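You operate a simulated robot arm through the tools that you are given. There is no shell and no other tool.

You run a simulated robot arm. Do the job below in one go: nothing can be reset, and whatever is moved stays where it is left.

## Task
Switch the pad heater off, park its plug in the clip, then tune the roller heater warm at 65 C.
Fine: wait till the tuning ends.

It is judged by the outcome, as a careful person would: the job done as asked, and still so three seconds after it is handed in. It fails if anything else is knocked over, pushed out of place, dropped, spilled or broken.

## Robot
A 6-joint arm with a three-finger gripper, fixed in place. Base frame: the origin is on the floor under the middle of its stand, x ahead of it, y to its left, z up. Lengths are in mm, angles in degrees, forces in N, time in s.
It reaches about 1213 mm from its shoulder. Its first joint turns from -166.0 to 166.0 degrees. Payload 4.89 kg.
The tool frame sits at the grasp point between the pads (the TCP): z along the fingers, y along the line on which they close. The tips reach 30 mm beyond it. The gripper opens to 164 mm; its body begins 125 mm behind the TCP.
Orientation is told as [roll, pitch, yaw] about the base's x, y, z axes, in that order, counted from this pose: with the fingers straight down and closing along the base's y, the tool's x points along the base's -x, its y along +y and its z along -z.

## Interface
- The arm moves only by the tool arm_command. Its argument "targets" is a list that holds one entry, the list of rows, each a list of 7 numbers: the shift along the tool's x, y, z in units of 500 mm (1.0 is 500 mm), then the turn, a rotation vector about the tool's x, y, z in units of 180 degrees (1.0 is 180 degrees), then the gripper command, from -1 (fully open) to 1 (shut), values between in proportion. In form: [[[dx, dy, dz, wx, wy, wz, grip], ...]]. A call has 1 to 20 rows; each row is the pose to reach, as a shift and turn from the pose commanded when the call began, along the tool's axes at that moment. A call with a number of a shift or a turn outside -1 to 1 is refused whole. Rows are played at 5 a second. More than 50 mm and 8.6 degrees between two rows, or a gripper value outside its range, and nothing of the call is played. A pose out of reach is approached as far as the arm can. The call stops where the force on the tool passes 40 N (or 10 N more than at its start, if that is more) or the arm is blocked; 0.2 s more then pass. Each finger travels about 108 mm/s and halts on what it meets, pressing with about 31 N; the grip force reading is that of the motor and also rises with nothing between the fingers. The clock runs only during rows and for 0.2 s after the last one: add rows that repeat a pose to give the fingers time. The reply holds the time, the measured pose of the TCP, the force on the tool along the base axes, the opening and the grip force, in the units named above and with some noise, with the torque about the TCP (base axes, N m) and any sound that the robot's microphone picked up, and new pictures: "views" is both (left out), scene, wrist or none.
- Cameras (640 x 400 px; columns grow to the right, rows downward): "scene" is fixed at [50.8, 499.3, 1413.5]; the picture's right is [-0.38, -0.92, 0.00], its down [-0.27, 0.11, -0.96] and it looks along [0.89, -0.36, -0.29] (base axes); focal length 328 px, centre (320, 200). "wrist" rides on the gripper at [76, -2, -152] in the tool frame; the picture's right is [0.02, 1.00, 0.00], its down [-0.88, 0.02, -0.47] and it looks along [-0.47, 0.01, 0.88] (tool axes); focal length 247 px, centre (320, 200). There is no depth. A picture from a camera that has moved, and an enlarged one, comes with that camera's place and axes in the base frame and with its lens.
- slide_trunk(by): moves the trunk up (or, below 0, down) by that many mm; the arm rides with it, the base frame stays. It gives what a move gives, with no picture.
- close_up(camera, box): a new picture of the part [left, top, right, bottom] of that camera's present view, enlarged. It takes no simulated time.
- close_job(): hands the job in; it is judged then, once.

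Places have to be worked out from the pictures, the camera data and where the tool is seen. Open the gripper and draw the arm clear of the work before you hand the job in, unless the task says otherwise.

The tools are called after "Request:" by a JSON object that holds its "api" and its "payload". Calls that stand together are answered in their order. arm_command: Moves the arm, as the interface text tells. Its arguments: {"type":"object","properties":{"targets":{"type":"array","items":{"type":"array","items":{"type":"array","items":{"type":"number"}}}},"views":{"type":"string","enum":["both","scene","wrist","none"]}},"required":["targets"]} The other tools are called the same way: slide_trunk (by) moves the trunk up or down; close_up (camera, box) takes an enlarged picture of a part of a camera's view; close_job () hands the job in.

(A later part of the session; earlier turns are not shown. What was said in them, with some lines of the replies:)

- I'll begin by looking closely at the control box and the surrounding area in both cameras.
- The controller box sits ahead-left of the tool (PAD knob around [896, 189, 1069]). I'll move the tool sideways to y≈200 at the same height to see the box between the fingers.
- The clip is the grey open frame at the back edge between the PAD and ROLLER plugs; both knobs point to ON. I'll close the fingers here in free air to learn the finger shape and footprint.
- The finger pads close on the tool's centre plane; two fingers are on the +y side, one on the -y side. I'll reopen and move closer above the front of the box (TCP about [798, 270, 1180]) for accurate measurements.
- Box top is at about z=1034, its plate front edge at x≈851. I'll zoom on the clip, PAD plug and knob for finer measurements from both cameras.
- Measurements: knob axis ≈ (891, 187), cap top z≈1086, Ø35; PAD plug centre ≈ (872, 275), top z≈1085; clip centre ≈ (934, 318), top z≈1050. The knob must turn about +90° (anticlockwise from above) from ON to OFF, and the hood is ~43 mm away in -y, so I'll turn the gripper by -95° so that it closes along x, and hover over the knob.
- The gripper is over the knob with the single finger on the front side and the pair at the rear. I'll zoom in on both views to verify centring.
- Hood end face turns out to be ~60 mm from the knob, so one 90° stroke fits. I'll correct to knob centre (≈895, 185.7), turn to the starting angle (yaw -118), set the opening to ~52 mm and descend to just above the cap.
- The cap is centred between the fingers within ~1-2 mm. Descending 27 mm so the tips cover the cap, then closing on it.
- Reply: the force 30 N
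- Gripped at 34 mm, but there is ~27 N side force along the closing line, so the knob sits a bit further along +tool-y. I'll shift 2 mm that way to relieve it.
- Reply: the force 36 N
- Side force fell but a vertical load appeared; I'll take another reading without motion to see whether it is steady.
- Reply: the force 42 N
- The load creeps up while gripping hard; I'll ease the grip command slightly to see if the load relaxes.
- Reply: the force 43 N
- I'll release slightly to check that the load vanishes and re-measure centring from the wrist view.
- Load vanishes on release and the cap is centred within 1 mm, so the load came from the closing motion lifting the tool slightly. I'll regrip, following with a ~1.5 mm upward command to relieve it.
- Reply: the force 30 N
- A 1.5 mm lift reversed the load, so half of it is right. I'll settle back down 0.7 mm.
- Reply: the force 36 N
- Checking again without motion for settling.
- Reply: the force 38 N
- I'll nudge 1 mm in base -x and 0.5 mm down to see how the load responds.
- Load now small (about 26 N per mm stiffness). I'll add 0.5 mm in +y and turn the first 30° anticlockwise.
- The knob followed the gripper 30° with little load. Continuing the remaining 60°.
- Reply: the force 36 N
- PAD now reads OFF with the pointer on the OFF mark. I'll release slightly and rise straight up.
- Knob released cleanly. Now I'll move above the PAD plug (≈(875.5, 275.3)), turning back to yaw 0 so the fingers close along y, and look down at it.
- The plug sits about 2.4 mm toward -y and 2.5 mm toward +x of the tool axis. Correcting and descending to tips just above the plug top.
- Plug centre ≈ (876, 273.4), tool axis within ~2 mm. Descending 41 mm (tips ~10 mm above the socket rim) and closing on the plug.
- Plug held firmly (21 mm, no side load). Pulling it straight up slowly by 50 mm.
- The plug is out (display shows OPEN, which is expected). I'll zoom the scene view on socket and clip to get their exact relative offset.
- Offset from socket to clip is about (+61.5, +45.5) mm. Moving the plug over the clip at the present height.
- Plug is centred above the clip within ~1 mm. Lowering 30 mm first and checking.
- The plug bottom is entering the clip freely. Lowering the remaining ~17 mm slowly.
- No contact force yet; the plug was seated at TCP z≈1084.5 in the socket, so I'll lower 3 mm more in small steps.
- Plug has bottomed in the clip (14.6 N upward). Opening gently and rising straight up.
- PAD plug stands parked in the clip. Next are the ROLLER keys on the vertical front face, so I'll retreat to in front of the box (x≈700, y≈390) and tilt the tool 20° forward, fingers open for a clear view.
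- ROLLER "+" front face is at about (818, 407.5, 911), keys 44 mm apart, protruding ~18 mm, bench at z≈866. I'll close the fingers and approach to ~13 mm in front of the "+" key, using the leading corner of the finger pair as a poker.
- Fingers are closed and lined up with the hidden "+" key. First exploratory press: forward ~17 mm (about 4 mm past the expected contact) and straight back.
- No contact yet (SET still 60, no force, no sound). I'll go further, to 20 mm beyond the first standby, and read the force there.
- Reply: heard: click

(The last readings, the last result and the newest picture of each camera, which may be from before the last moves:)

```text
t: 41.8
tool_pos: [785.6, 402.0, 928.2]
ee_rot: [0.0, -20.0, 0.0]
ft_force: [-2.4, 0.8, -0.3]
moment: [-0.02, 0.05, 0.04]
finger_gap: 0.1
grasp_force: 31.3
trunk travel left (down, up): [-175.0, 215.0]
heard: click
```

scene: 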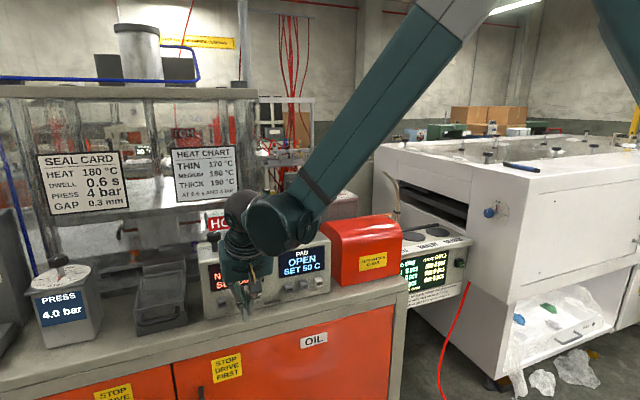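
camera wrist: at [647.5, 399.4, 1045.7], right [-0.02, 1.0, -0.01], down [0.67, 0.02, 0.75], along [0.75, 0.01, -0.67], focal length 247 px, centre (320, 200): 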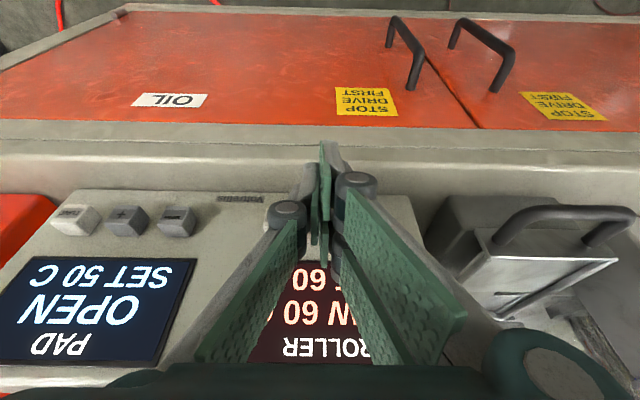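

A click and light force: the key was pressed. Backing off 8 mm and checking the display.

Request:
{"api": "arm_command", "payload": {"targets": [[[0.0075, 0, -0.0027, 0, 0, 0, 1], [0.015, 0, -0.0055, 0, 0, 0, 1]]], "views": "wrist"}}

Request:
{"api": "close_up", "payload": {"camera": "wrist", "box": [220, 180, 420, 380]}}

```text
t: 42.4
tool_pos: [779.2, 401.1, 929.1]
ee_rot: [0.0, -20.0, 0.0]
ft_force: [-0.1, -0.5, 0.2]
moment: [-0.01, 0.03, 0.04]
finger_gap: 0.0
grasp_force: 30.4
trunk travel left (down, up): [-175.0, 215.0]
camera wrist: at [654.9, 399.2, 1045.8], right [-0.02, 1.0, -0.01], down [0.67, 0.02, 0.75], along [0.75, 0.01, -0.67], focal length 247 px, centre (320, 200)
```

wrist: 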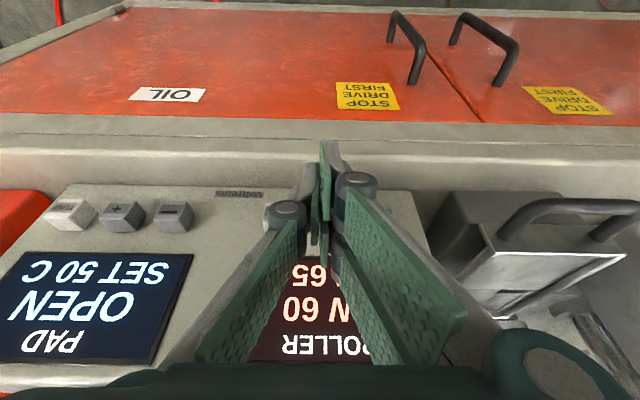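

```text
2.00 times, centred on (320, 280) of wrist
camera zoom: at [654.9, 399.2, 1045.8], right [-0.02, 1.0, -0.01], down [0.67, 0.02, 0.75], along [0.75, 0.01, -0.67], focal length 494 px, centre (320, 40)
```

zoom: 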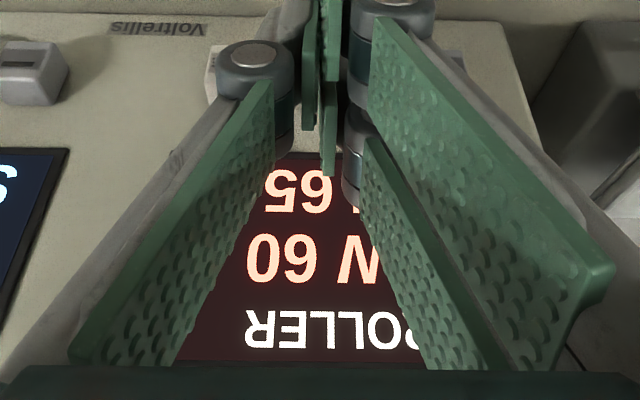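

One press set ROLLER to 65 °C. "Tune warm" means starting the tune once it is up at 65, so I back off, sidestep to the TUNE key column, and wait for NOW to rise.

Request:
{"api": "arm_command", "payload": {"targets": [[[0.028, 0, -0.0103, 0, 0, 0, 1], [0.047, 0, -0.0171, 0, 0, 0, 1], [0.047, -0.0445, -0.0171, 0, 0, 0, 1], [0.047, -0.089, -0.0171, 0, 0, 0, 1], [0.047, -0.089, -0.0171, 0, 0, 0, 1], [0.047, -0.089, -0.0171, 0, 0, 0, 1], [0.047, -0.089, -0.0171, 0, 0, 0, 1], [0.047, -0.089, -0.0171, 0, 0, 0, 1], [0.047, -0.089, -0.0171, 0, 0, 0, 1], [0.047, -0.089, -0.0171, 0, 0, 0, 1]]], "views": "both"}}

Request:
{"api": "close_up", "payload": {"camera": "wrist", "box": [240, 130, 460, 370]}}

Request:
{"api": "close_up", "payload": {"camera": "scene", "box": [190, 220, 340, 320]}}

```text
t: 44.6
tool_pos: [753.0, 358.0, 926.7]
ee_rot: [0.0, -20.0, 0.0]
ft_force: [-0.2, 0.5, -0.4]
moment: [0.0, 0.0, -0.01]
finger_gap: 0.1
grasp_force: 31.2
trunk travel left (down, up): [-175.0, 215.0]
camera wrist: at [629.7, 355.4, 1045.9], right [-0.02, 1.0, -0.01], down [0.67, 0.02, 0.75], along [0.75, 0.01, -0.67], focal length 247 px, centre (320, 200)
```

scene: 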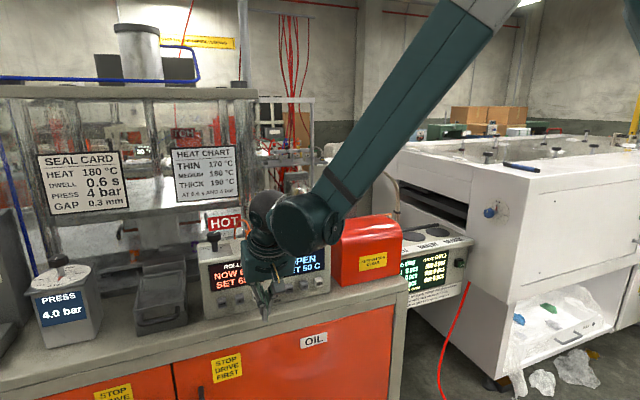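
wrist: 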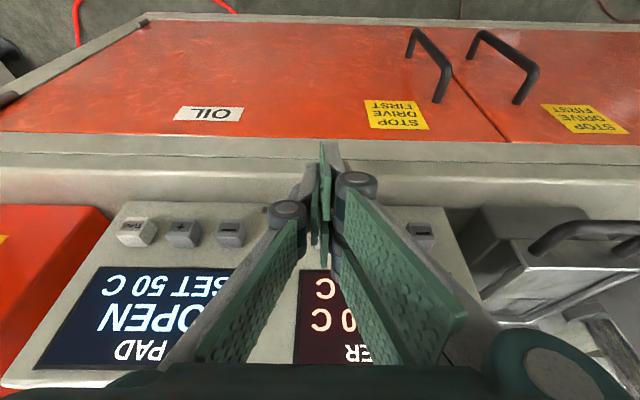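

```text
1.67 times, centred on (350, 250) of wrist
camera zoom: at [629.7, 355.4, 1045.9], right [-0.02, 1.0, -0.01], down [0.67, 0.02, 0.75], along [0.75, 0.01, -0.67], focal length 412 px, centre (270, 117)
```

zoom: 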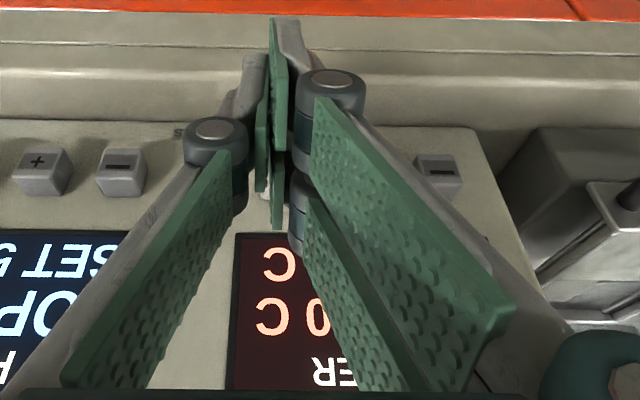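

```text
4.00 times, centred on (265, 270) of scene
camera zoom: at [50.8, 499.3, 1413.5], right [-0.38, -0.92, 0.0], down [-0.27, 0.11, -0.96], along [0.89, -0.36, -0.29], focal length 1310 px, centre (540, -80)
```

zoom: 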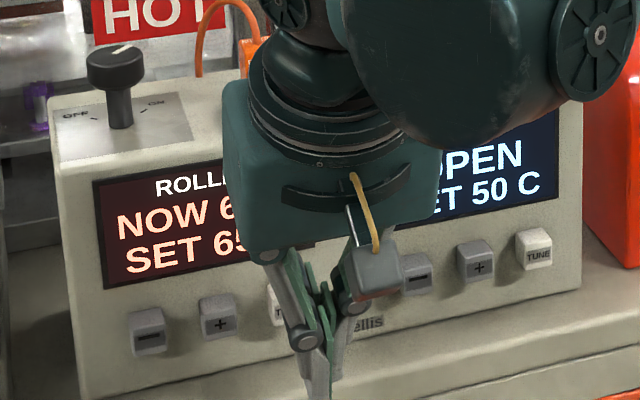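

The NOW digit is hidden; I'll step back and aside (-y) so the scene camera can read the ROLLER display while waiting.

Request:
{"api": "arm_command", "payload": {"targets": [[[0.05, -0.05, -0.02, 0, 0, 0, 1], [0.1, -0.12, -0.04, 0, 0, 0, 1], [0.1, -0.2, -0.04, 0, 0, 0, 1], [0.1, -0.2, -0.04, 0, 0, 0, 1], [0.1, -0.2, -0.04, 0, 0, 0, 1], [0.1, -0.2, -0.04, 0, 0, 0, 1], [0.1, -0.2, -0.04, 0, 0, 0, 1], [0.1, -0.2, -0.04, 0, 0, 0, 1], [0.1, -0.2, -0.04, 0, 0, 0, 1], [0.1, -0.2, -0.04, 0, 0, 0, 1]]], "views": "both"}}

Request:
{"api": "close_up", "payload": {"camera": "scene", "box": [190, 220, 340, 320]}}

```text
t: 46.8
tool_pos: [700.6, 255.9, 929.4]
ee_rot: [-0.1, -20.2, 0.0]
ft_force: [0.7, -0.1, 0.4]
moment: [-0.01, -0.02, 0.04]
finger_gap: 0.0
grasp_force: 31.0
trunk travel left (down, up): [-175.0, 215.0]
camera wrist: at [577.0, 254.0, 1047.4], right [-0.02, 1.0, -0.01], down [0.67, 0.02, 0.75], along [0.75, 0.01, -0.67], focal length 247 px, centre (320, 200)
```

scene: 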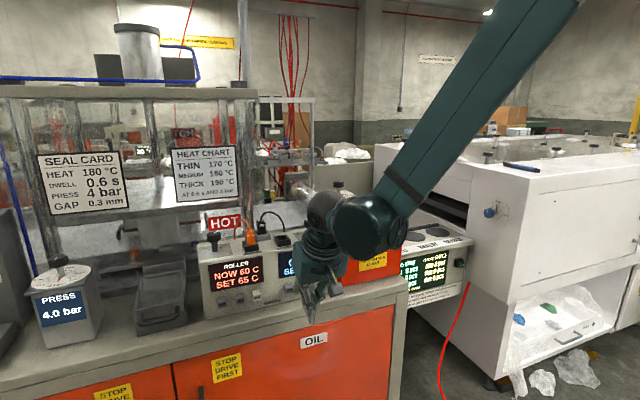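
wrist: 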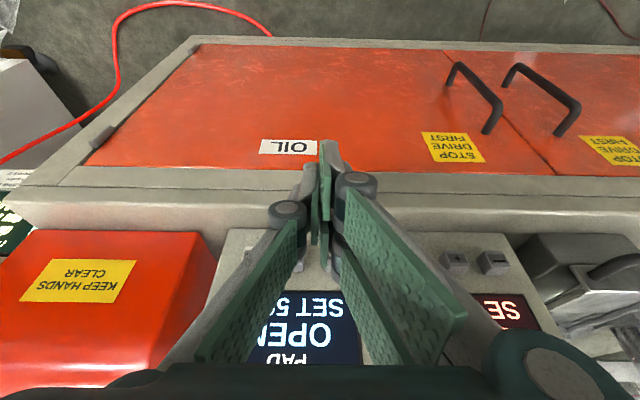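

```text
4.00 times, centred on (265, 270) of scene
camera zoom: at [50.8, 499.3, 1413.5], right [-0.38, -0.92, 0.0], down [-0.27, 0.11, -0.96], along [0.89, -0.36, -0.29], focal length 1310 px, centre (540, -80)
```

zoom: 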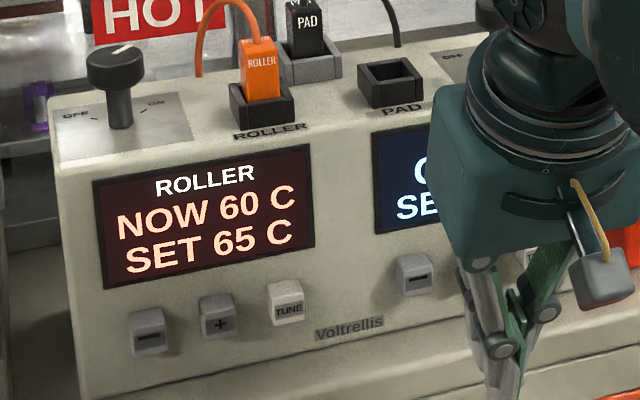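

NOW still reads 60 after ~5 s. I'll wait here a few more seconds with the display in view.

Request:
{"api": "arm_command", "payload": {"targets": [[[0, 0, 0, 0, 0, 0, 1], [0, 0, 0, 0, 0, 0, 1], [0, 0, 0, 0, 0, 0, 1], [0, 0, 0, 0, 0, 0, 1], [0, 0, 0, 0, 0, 0, 1], [0, 0, 0, 0, 0, 0, 1], [0, 0, 0, 0, 0, 0, 1], [0, 0, 0, 0, 0, 0, 1], [0, 0, 0, 0, 0, 0, 1], [0, 0, 0, 0, 0, 0, 1], [0, 0, 0, 0, 0, 0, 1], [0, 0, 0, 0, 0, 0, 1], [0, 0, 0, 0, 0, 0, 1], [0, 0, 0, 0, 0, 0, 1], [0, 0, 0, 0, 0, 0, 1], [0, 0, 0, 0, 0, 0, 1], [0, 0, 0, 0, 0, 0, 1], [0, 0, 0, 0, 0, 0, 1], [0, 0, 0, 0, 0, 0, 1], [0, 0, 0, 0, 0, 0, 1]]], "views": "none"}}

Request:
{"api": "close_up", "payload": {"camera": "scene", "box": [190, 220, 340, 320]}}

```text
t: 51.0
tool_pos: [699.5, 257.6, 930.6]
ee_rot: [0.0, -20.1, 0.0]
ft_force: [0.7, -0.5, -0.4]
moment: [0.01, 0.0, -0.01]
finger_gap: 0.1
grasp_force: 31.1
trunk travel left (down, up): [-175.0, 215.0]
```

```text
4.00 times, centred on (265, 270) of scene
camera zoom: at [50.8, 499.3, 1413.5], right [-0.38, -0.92, 0.0], down [-0.27, 0.11, -0.96], along [0.89, -0.36, -0.29], focal length 1310 px, centre (540, -80)
```

zoom: 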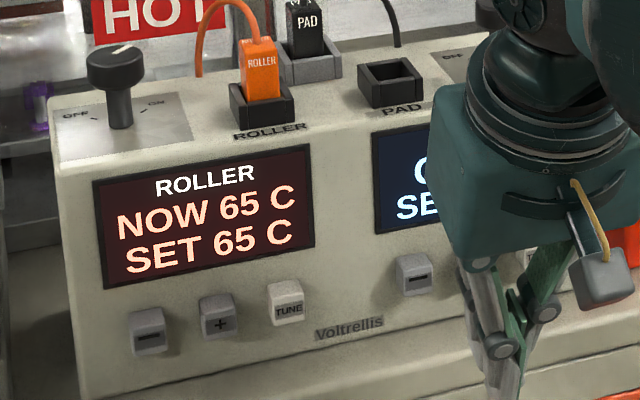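

NOW has reached 65. Going back to the TUNE column and pressing TUNE with the same depth that worked for "+".

Request:
{"api": "arm_command", "payload": {"targets": [[[0, 0.1, 0, 0, 0, 0, 1], [0, 0.2, 0, 0, 0, 0, 1], [-0.05, 0.2, 0.02, 0, 0, 0, 1], [-0.1, 0.2, 0.04, 0, 0, 0, 1], [-0.13, 0.2, 0.0509, 0, 0, 0, 1], [-0.147, 0.2, 0.0571, 0, 0, 0, 1], [-0.155, 0.2, 0.06, 0, 0, 0, 1], [-0.162, 0.2, 0.0626, 0, 0, 0, 1]]], "views": "wrist"}}

```text
t: 52.8
tool_pos: [785.3, 356.9, 927.8]
ee_rot: [-0.1, -20.0, 0.0]
ft_force: [-2.4, 0.9, -0.8]
moment: [0.01, 0.02, 0.0]
finger_gap: 0.0
grasp_force: 30.4
trunk travel left (down, up): [-175.0, 215.0]
heard: click
camera wrist: at [662.6, 354.9, 1045.8], right [-0.02, 1.0, -0.01], down [0.67, 0.02, 0.75], along [0.75, 0.01, -0.67], focal length 247 px, centre (320, 200)
```

wrist: 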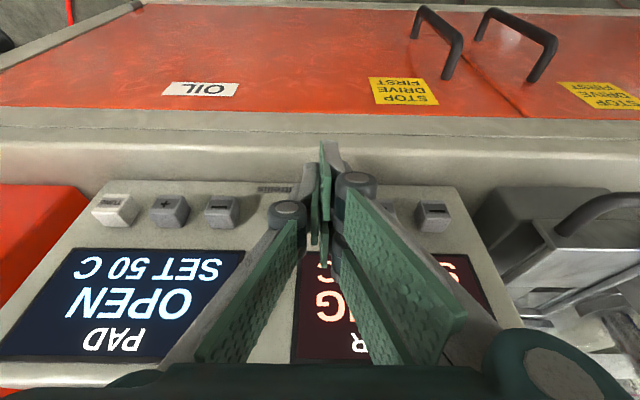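

Click heard and the display now ends in "NG" (TUNING). Retreating and stepping aside so the display can be watched.

Request:
{"api": "arm_command", "payload": {"targets": [[[0.015, 0, -0.0055, 0, 0, 0, 1], [0.062, 0, -0.0226, 0, 0, 0, 1], [0.11, 0, -0.042, 0, 0, 0, 1], [0.162, -0.05, -0.0626, 0, 0, 0, 1], [0.162, -0.13, -0.0626, 0, 0, 0, 0.6], [0.162, -0.2, -0.0626, 0, 0, 0, 0.2], [0.162, -0.2, -0.0626, 0, 0, 0, 0.2]]], "views": "both"}}

Request:
{"api": "close_up", "payload": {"camera": "scene", "box": [190, 210, 340, 320]}}

```text
t: 54.4
tool_pos: [699.0, 255.7, 930.1]
ee_rot: [0.1, -20.2, -0.1]
ft_force: [-0.2, -0.3, 0.0]
moment: [-0.03, -0.04, -0.02]
finger_gap: 65.4
grasp_force: 0.0
trunk travel left (down, up): [-175.0, 215.0]
camera wrist: at [574.7, 253.3, 1047.0], right [-0.02, 1.0, -0.01], down [0.66, 0.02, 0.75], along [0.75, 0.01, -0.67], focal length 247 px, centre (320, 200)
```

scene: 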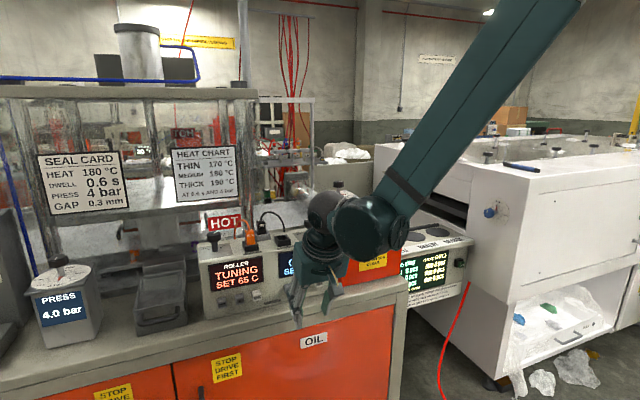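
wrist: 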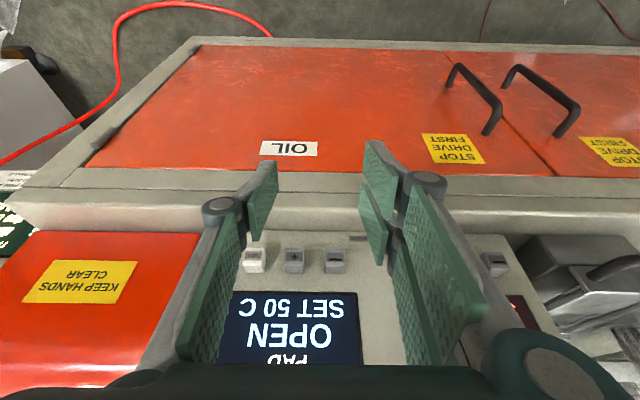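

```text
3.64 times, centred on (265, 265) of scene
camera zoom: at [50.8, 499.3, 1413.5], right [-0.38, -0.92, 0.0], down [-0.27, 0.11, -0.96], along [0.89, -0.36, -0.29], focal length 1191 px, centre (520, -36)
```

zoom: 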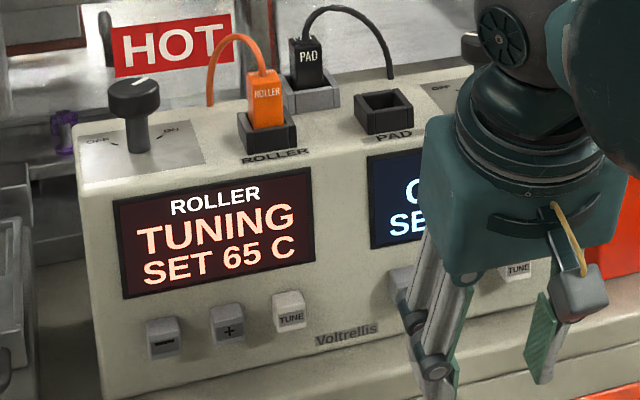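

Display shows TUNING at SET 65 C. While it runs, I draw the arm up and clear toward its starting pose with the gripper open.

Request:
{"api": "arm_command", "payload": {"targets": [[[-0.0092, -0.05, -0.0605, 0, 0.0111, 0, -0.2], [-0.0185, -0.1, -0.121, 0, 0.0222, 0, -0.6], [-0.0277, -0.15, -0.1815, 0, 0.0333, 0, -1], [-0.037, -0.2, -0.242, 0, 0.0444, 0, -1], [-0.0462, -0.25, -0.3025, 0, 0.0555, 0, -1], [-0.0554, -0.3, -0.363, 0, 0.0667, 0, -1], [-0.0647, -0.35, -0.4235, 0, 0.0778, 0, -1], [-0.0739, -0.4, -0.484, 0, 0.0889, 0, -1], [-0.0832, -0.45, -0.5445, 0, 0.1, 0, -1], [-0.0924, -0.5, -0.605, 0, 0.1111, 0, -1], [-0.0924, -0.5, -0.605, 0, 0.1111, 0, -1], [-0.0924, -0.5, -0.605, 0, 0.1111, 0, -1], [-0.0924, -0.5, -0.605, 0, 0.1111, 0, -1], [-0.0924, -0.5, -0.605, 0, 0.1111, 0, -1], [-0.0924, -0.5, -0.605, 0, 0.1111, 0, -1], [-0.0924, -0.5, -0.605, 0, 0.1111, 0, -1]]], "views": "scene"}}

Request:
{"api": "close_up", "payload": {"camera": "scene", "box": [190, 200, 350, 320]}}

```text
t: 57.8
tool_pos: [640.9, 8.2, 1230.6]
ee_rot: [0.1, -0.1, 0.0]
ft_force: [0.1, 0.5, -0.6]
moment: [-0.02, -0.02, -0.01]
finger_gap: 164.0
grasp_force: 0.1
trunk travel left (down, up): [-175.0, 215.0]
```

scene: 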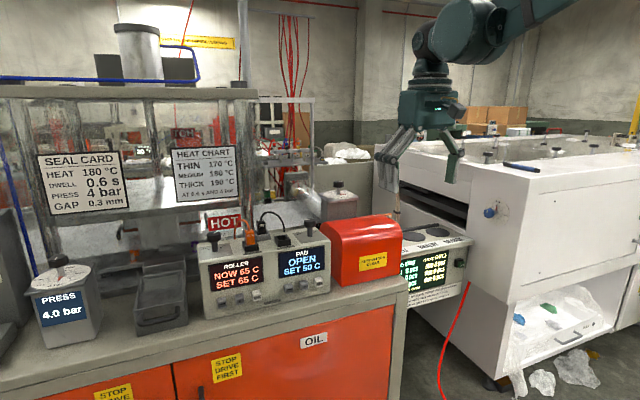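

```text
3.33 times, centred on (270, 260) of scene
camera zoom: at [50.8, 499.3, 1413.5], right [-0.38, -0.92, 0.0], down [-0.27, 0.11, -0.96], along [0.89, -0.36, -0.29], focal length 1092 px, centre (487, 0)
```

zoom: 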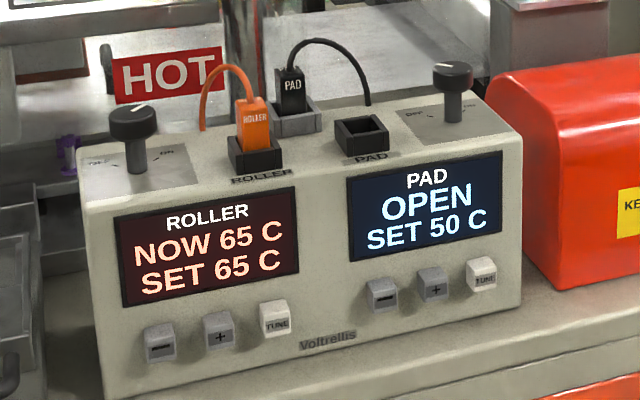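

Tuning has ended and the display is back to NOW 65 / SET 65. I'll wait a few more seconds to confirm it stays stable and check the overall scene.

Request:
{"api": "arm_command", "payload": {"targets": [[[0, 0, 0, 0, 0, 0, -1], [0, 0, 0, 0, 0, 0, -1], [0, 0, 0, 0, 0, 0, -1], [0, 0, 0, 0, 0, 0, -1], [0, 0, 0, 0, 0, 0, -1], [0, 0, 0, 0, 0, 0, -1], [0, 0, 0, 0, 0, 0, -1], [0, 0, 0, 0, 0, 0, -1], [0, 0, 0, 0, 0, 0, -1], [0, 0, 0, 0, 0, 0, -1], [0, 0, 0, 0, 0, 0, -1], [0, 0, 0, 0, 0, 0, -1], [0, 0, 0, 0, 0, 0, -1], [0, 0, 0, 0, 0, 0, -1], [0, 0, 0, 0, 0, 0, -1]]], "views": "both"}}

Request:
{"api": "close_up", "payload": {"camera": "scene", "box": [200, 205, 340, 310]}}

Request:
{"api": "close_up", "payload": {"camera": "scene", "box": [250, 205, 310, 250]}}

```text
t: 61.0
tool_pos: [640.2, 6.4, 1231.5]
ee_rot: [0.0, -0.1, -0.1]
ft_force: [-1.0, 0.2, -0.5]
moment: [-0.03, -0.01, 0.0]
finger_gap: 164.1
grasp_force: 0.1
trunk travel left (down, up): [-175.0, 215.0]
camera wrist: at [564.2, 4.5, 1384.4], right [-0.02, 1.0, 0.0], down [0.88, 0.02, 0.47], along [0.47, 0.01, -0.88], focal length 247 px, centre (320, 200)
```

scene: 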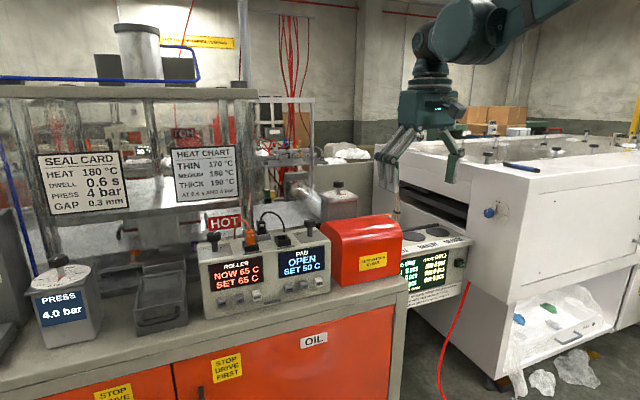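
wrist: 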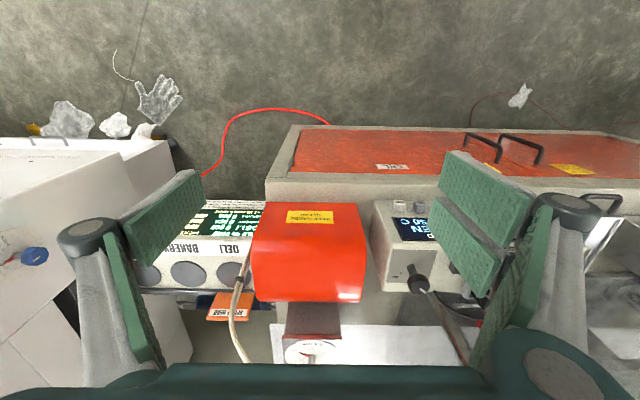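

```text
3.81 times, centred on (270, 258) of scene
camera zoom: at [50.8, 499.3, 1413.5], right [-0.38, -0.92, 0.0], down [-0.27, 0.11, -0.96], along [0.89, -0.36, -0.29], focal length 1248 px, centre (510, -19)
```

zoom: 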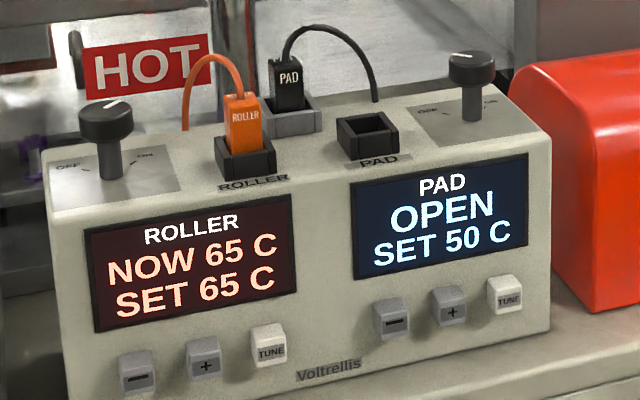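

```text
8.89 times, centred on (280, 228) of scene
camera zoom: at [50.8, 499.3, 1413.5], right [-0.38, -0.92, 0.0], down [-0.27, 0.11, -0.96], along [0.89, -0.36, -0.29], focal length 2912 px, centre (676, -44)
```

zoom: 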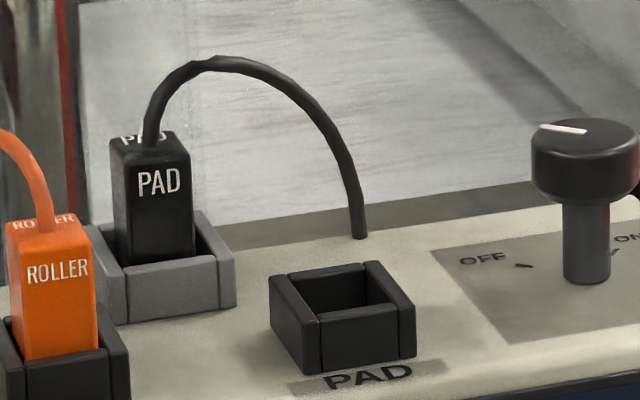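

The PAD knob is at OFF and its plug sits upright in the clip. ROLLER is steady at NOW 65 / SET 65 with tuning finished, nothing else has moved, and the arm is clear with the gripper open. Handing in the job.

Request:
{"api": "close_job", "payload": {}}

```text
The job is handed in.
```

The job is done and handed in; I haven't been shown the judge's result.

- **Pad heater:** I turned its knob to OFF and the display read OFF. It changed to OPEN once the plug came out.
- **Pad plug:** it is upright in the clip between the two sockets, with its cable loose behind it.
- **Roller heater:** one press of "+" set it to 65 C. I took "warm" to mean tuning at temperature, so I waited for NOW to reach 65 before pressing TUNE.
- **Tuning:** the display showed TUNING for about five seconds or less. It then went back to NOW 65 / SET 65 and was still there more than three seconds later.

In the last pictures nothing else had been moved. The arm is back near its starting place with the gripper open.
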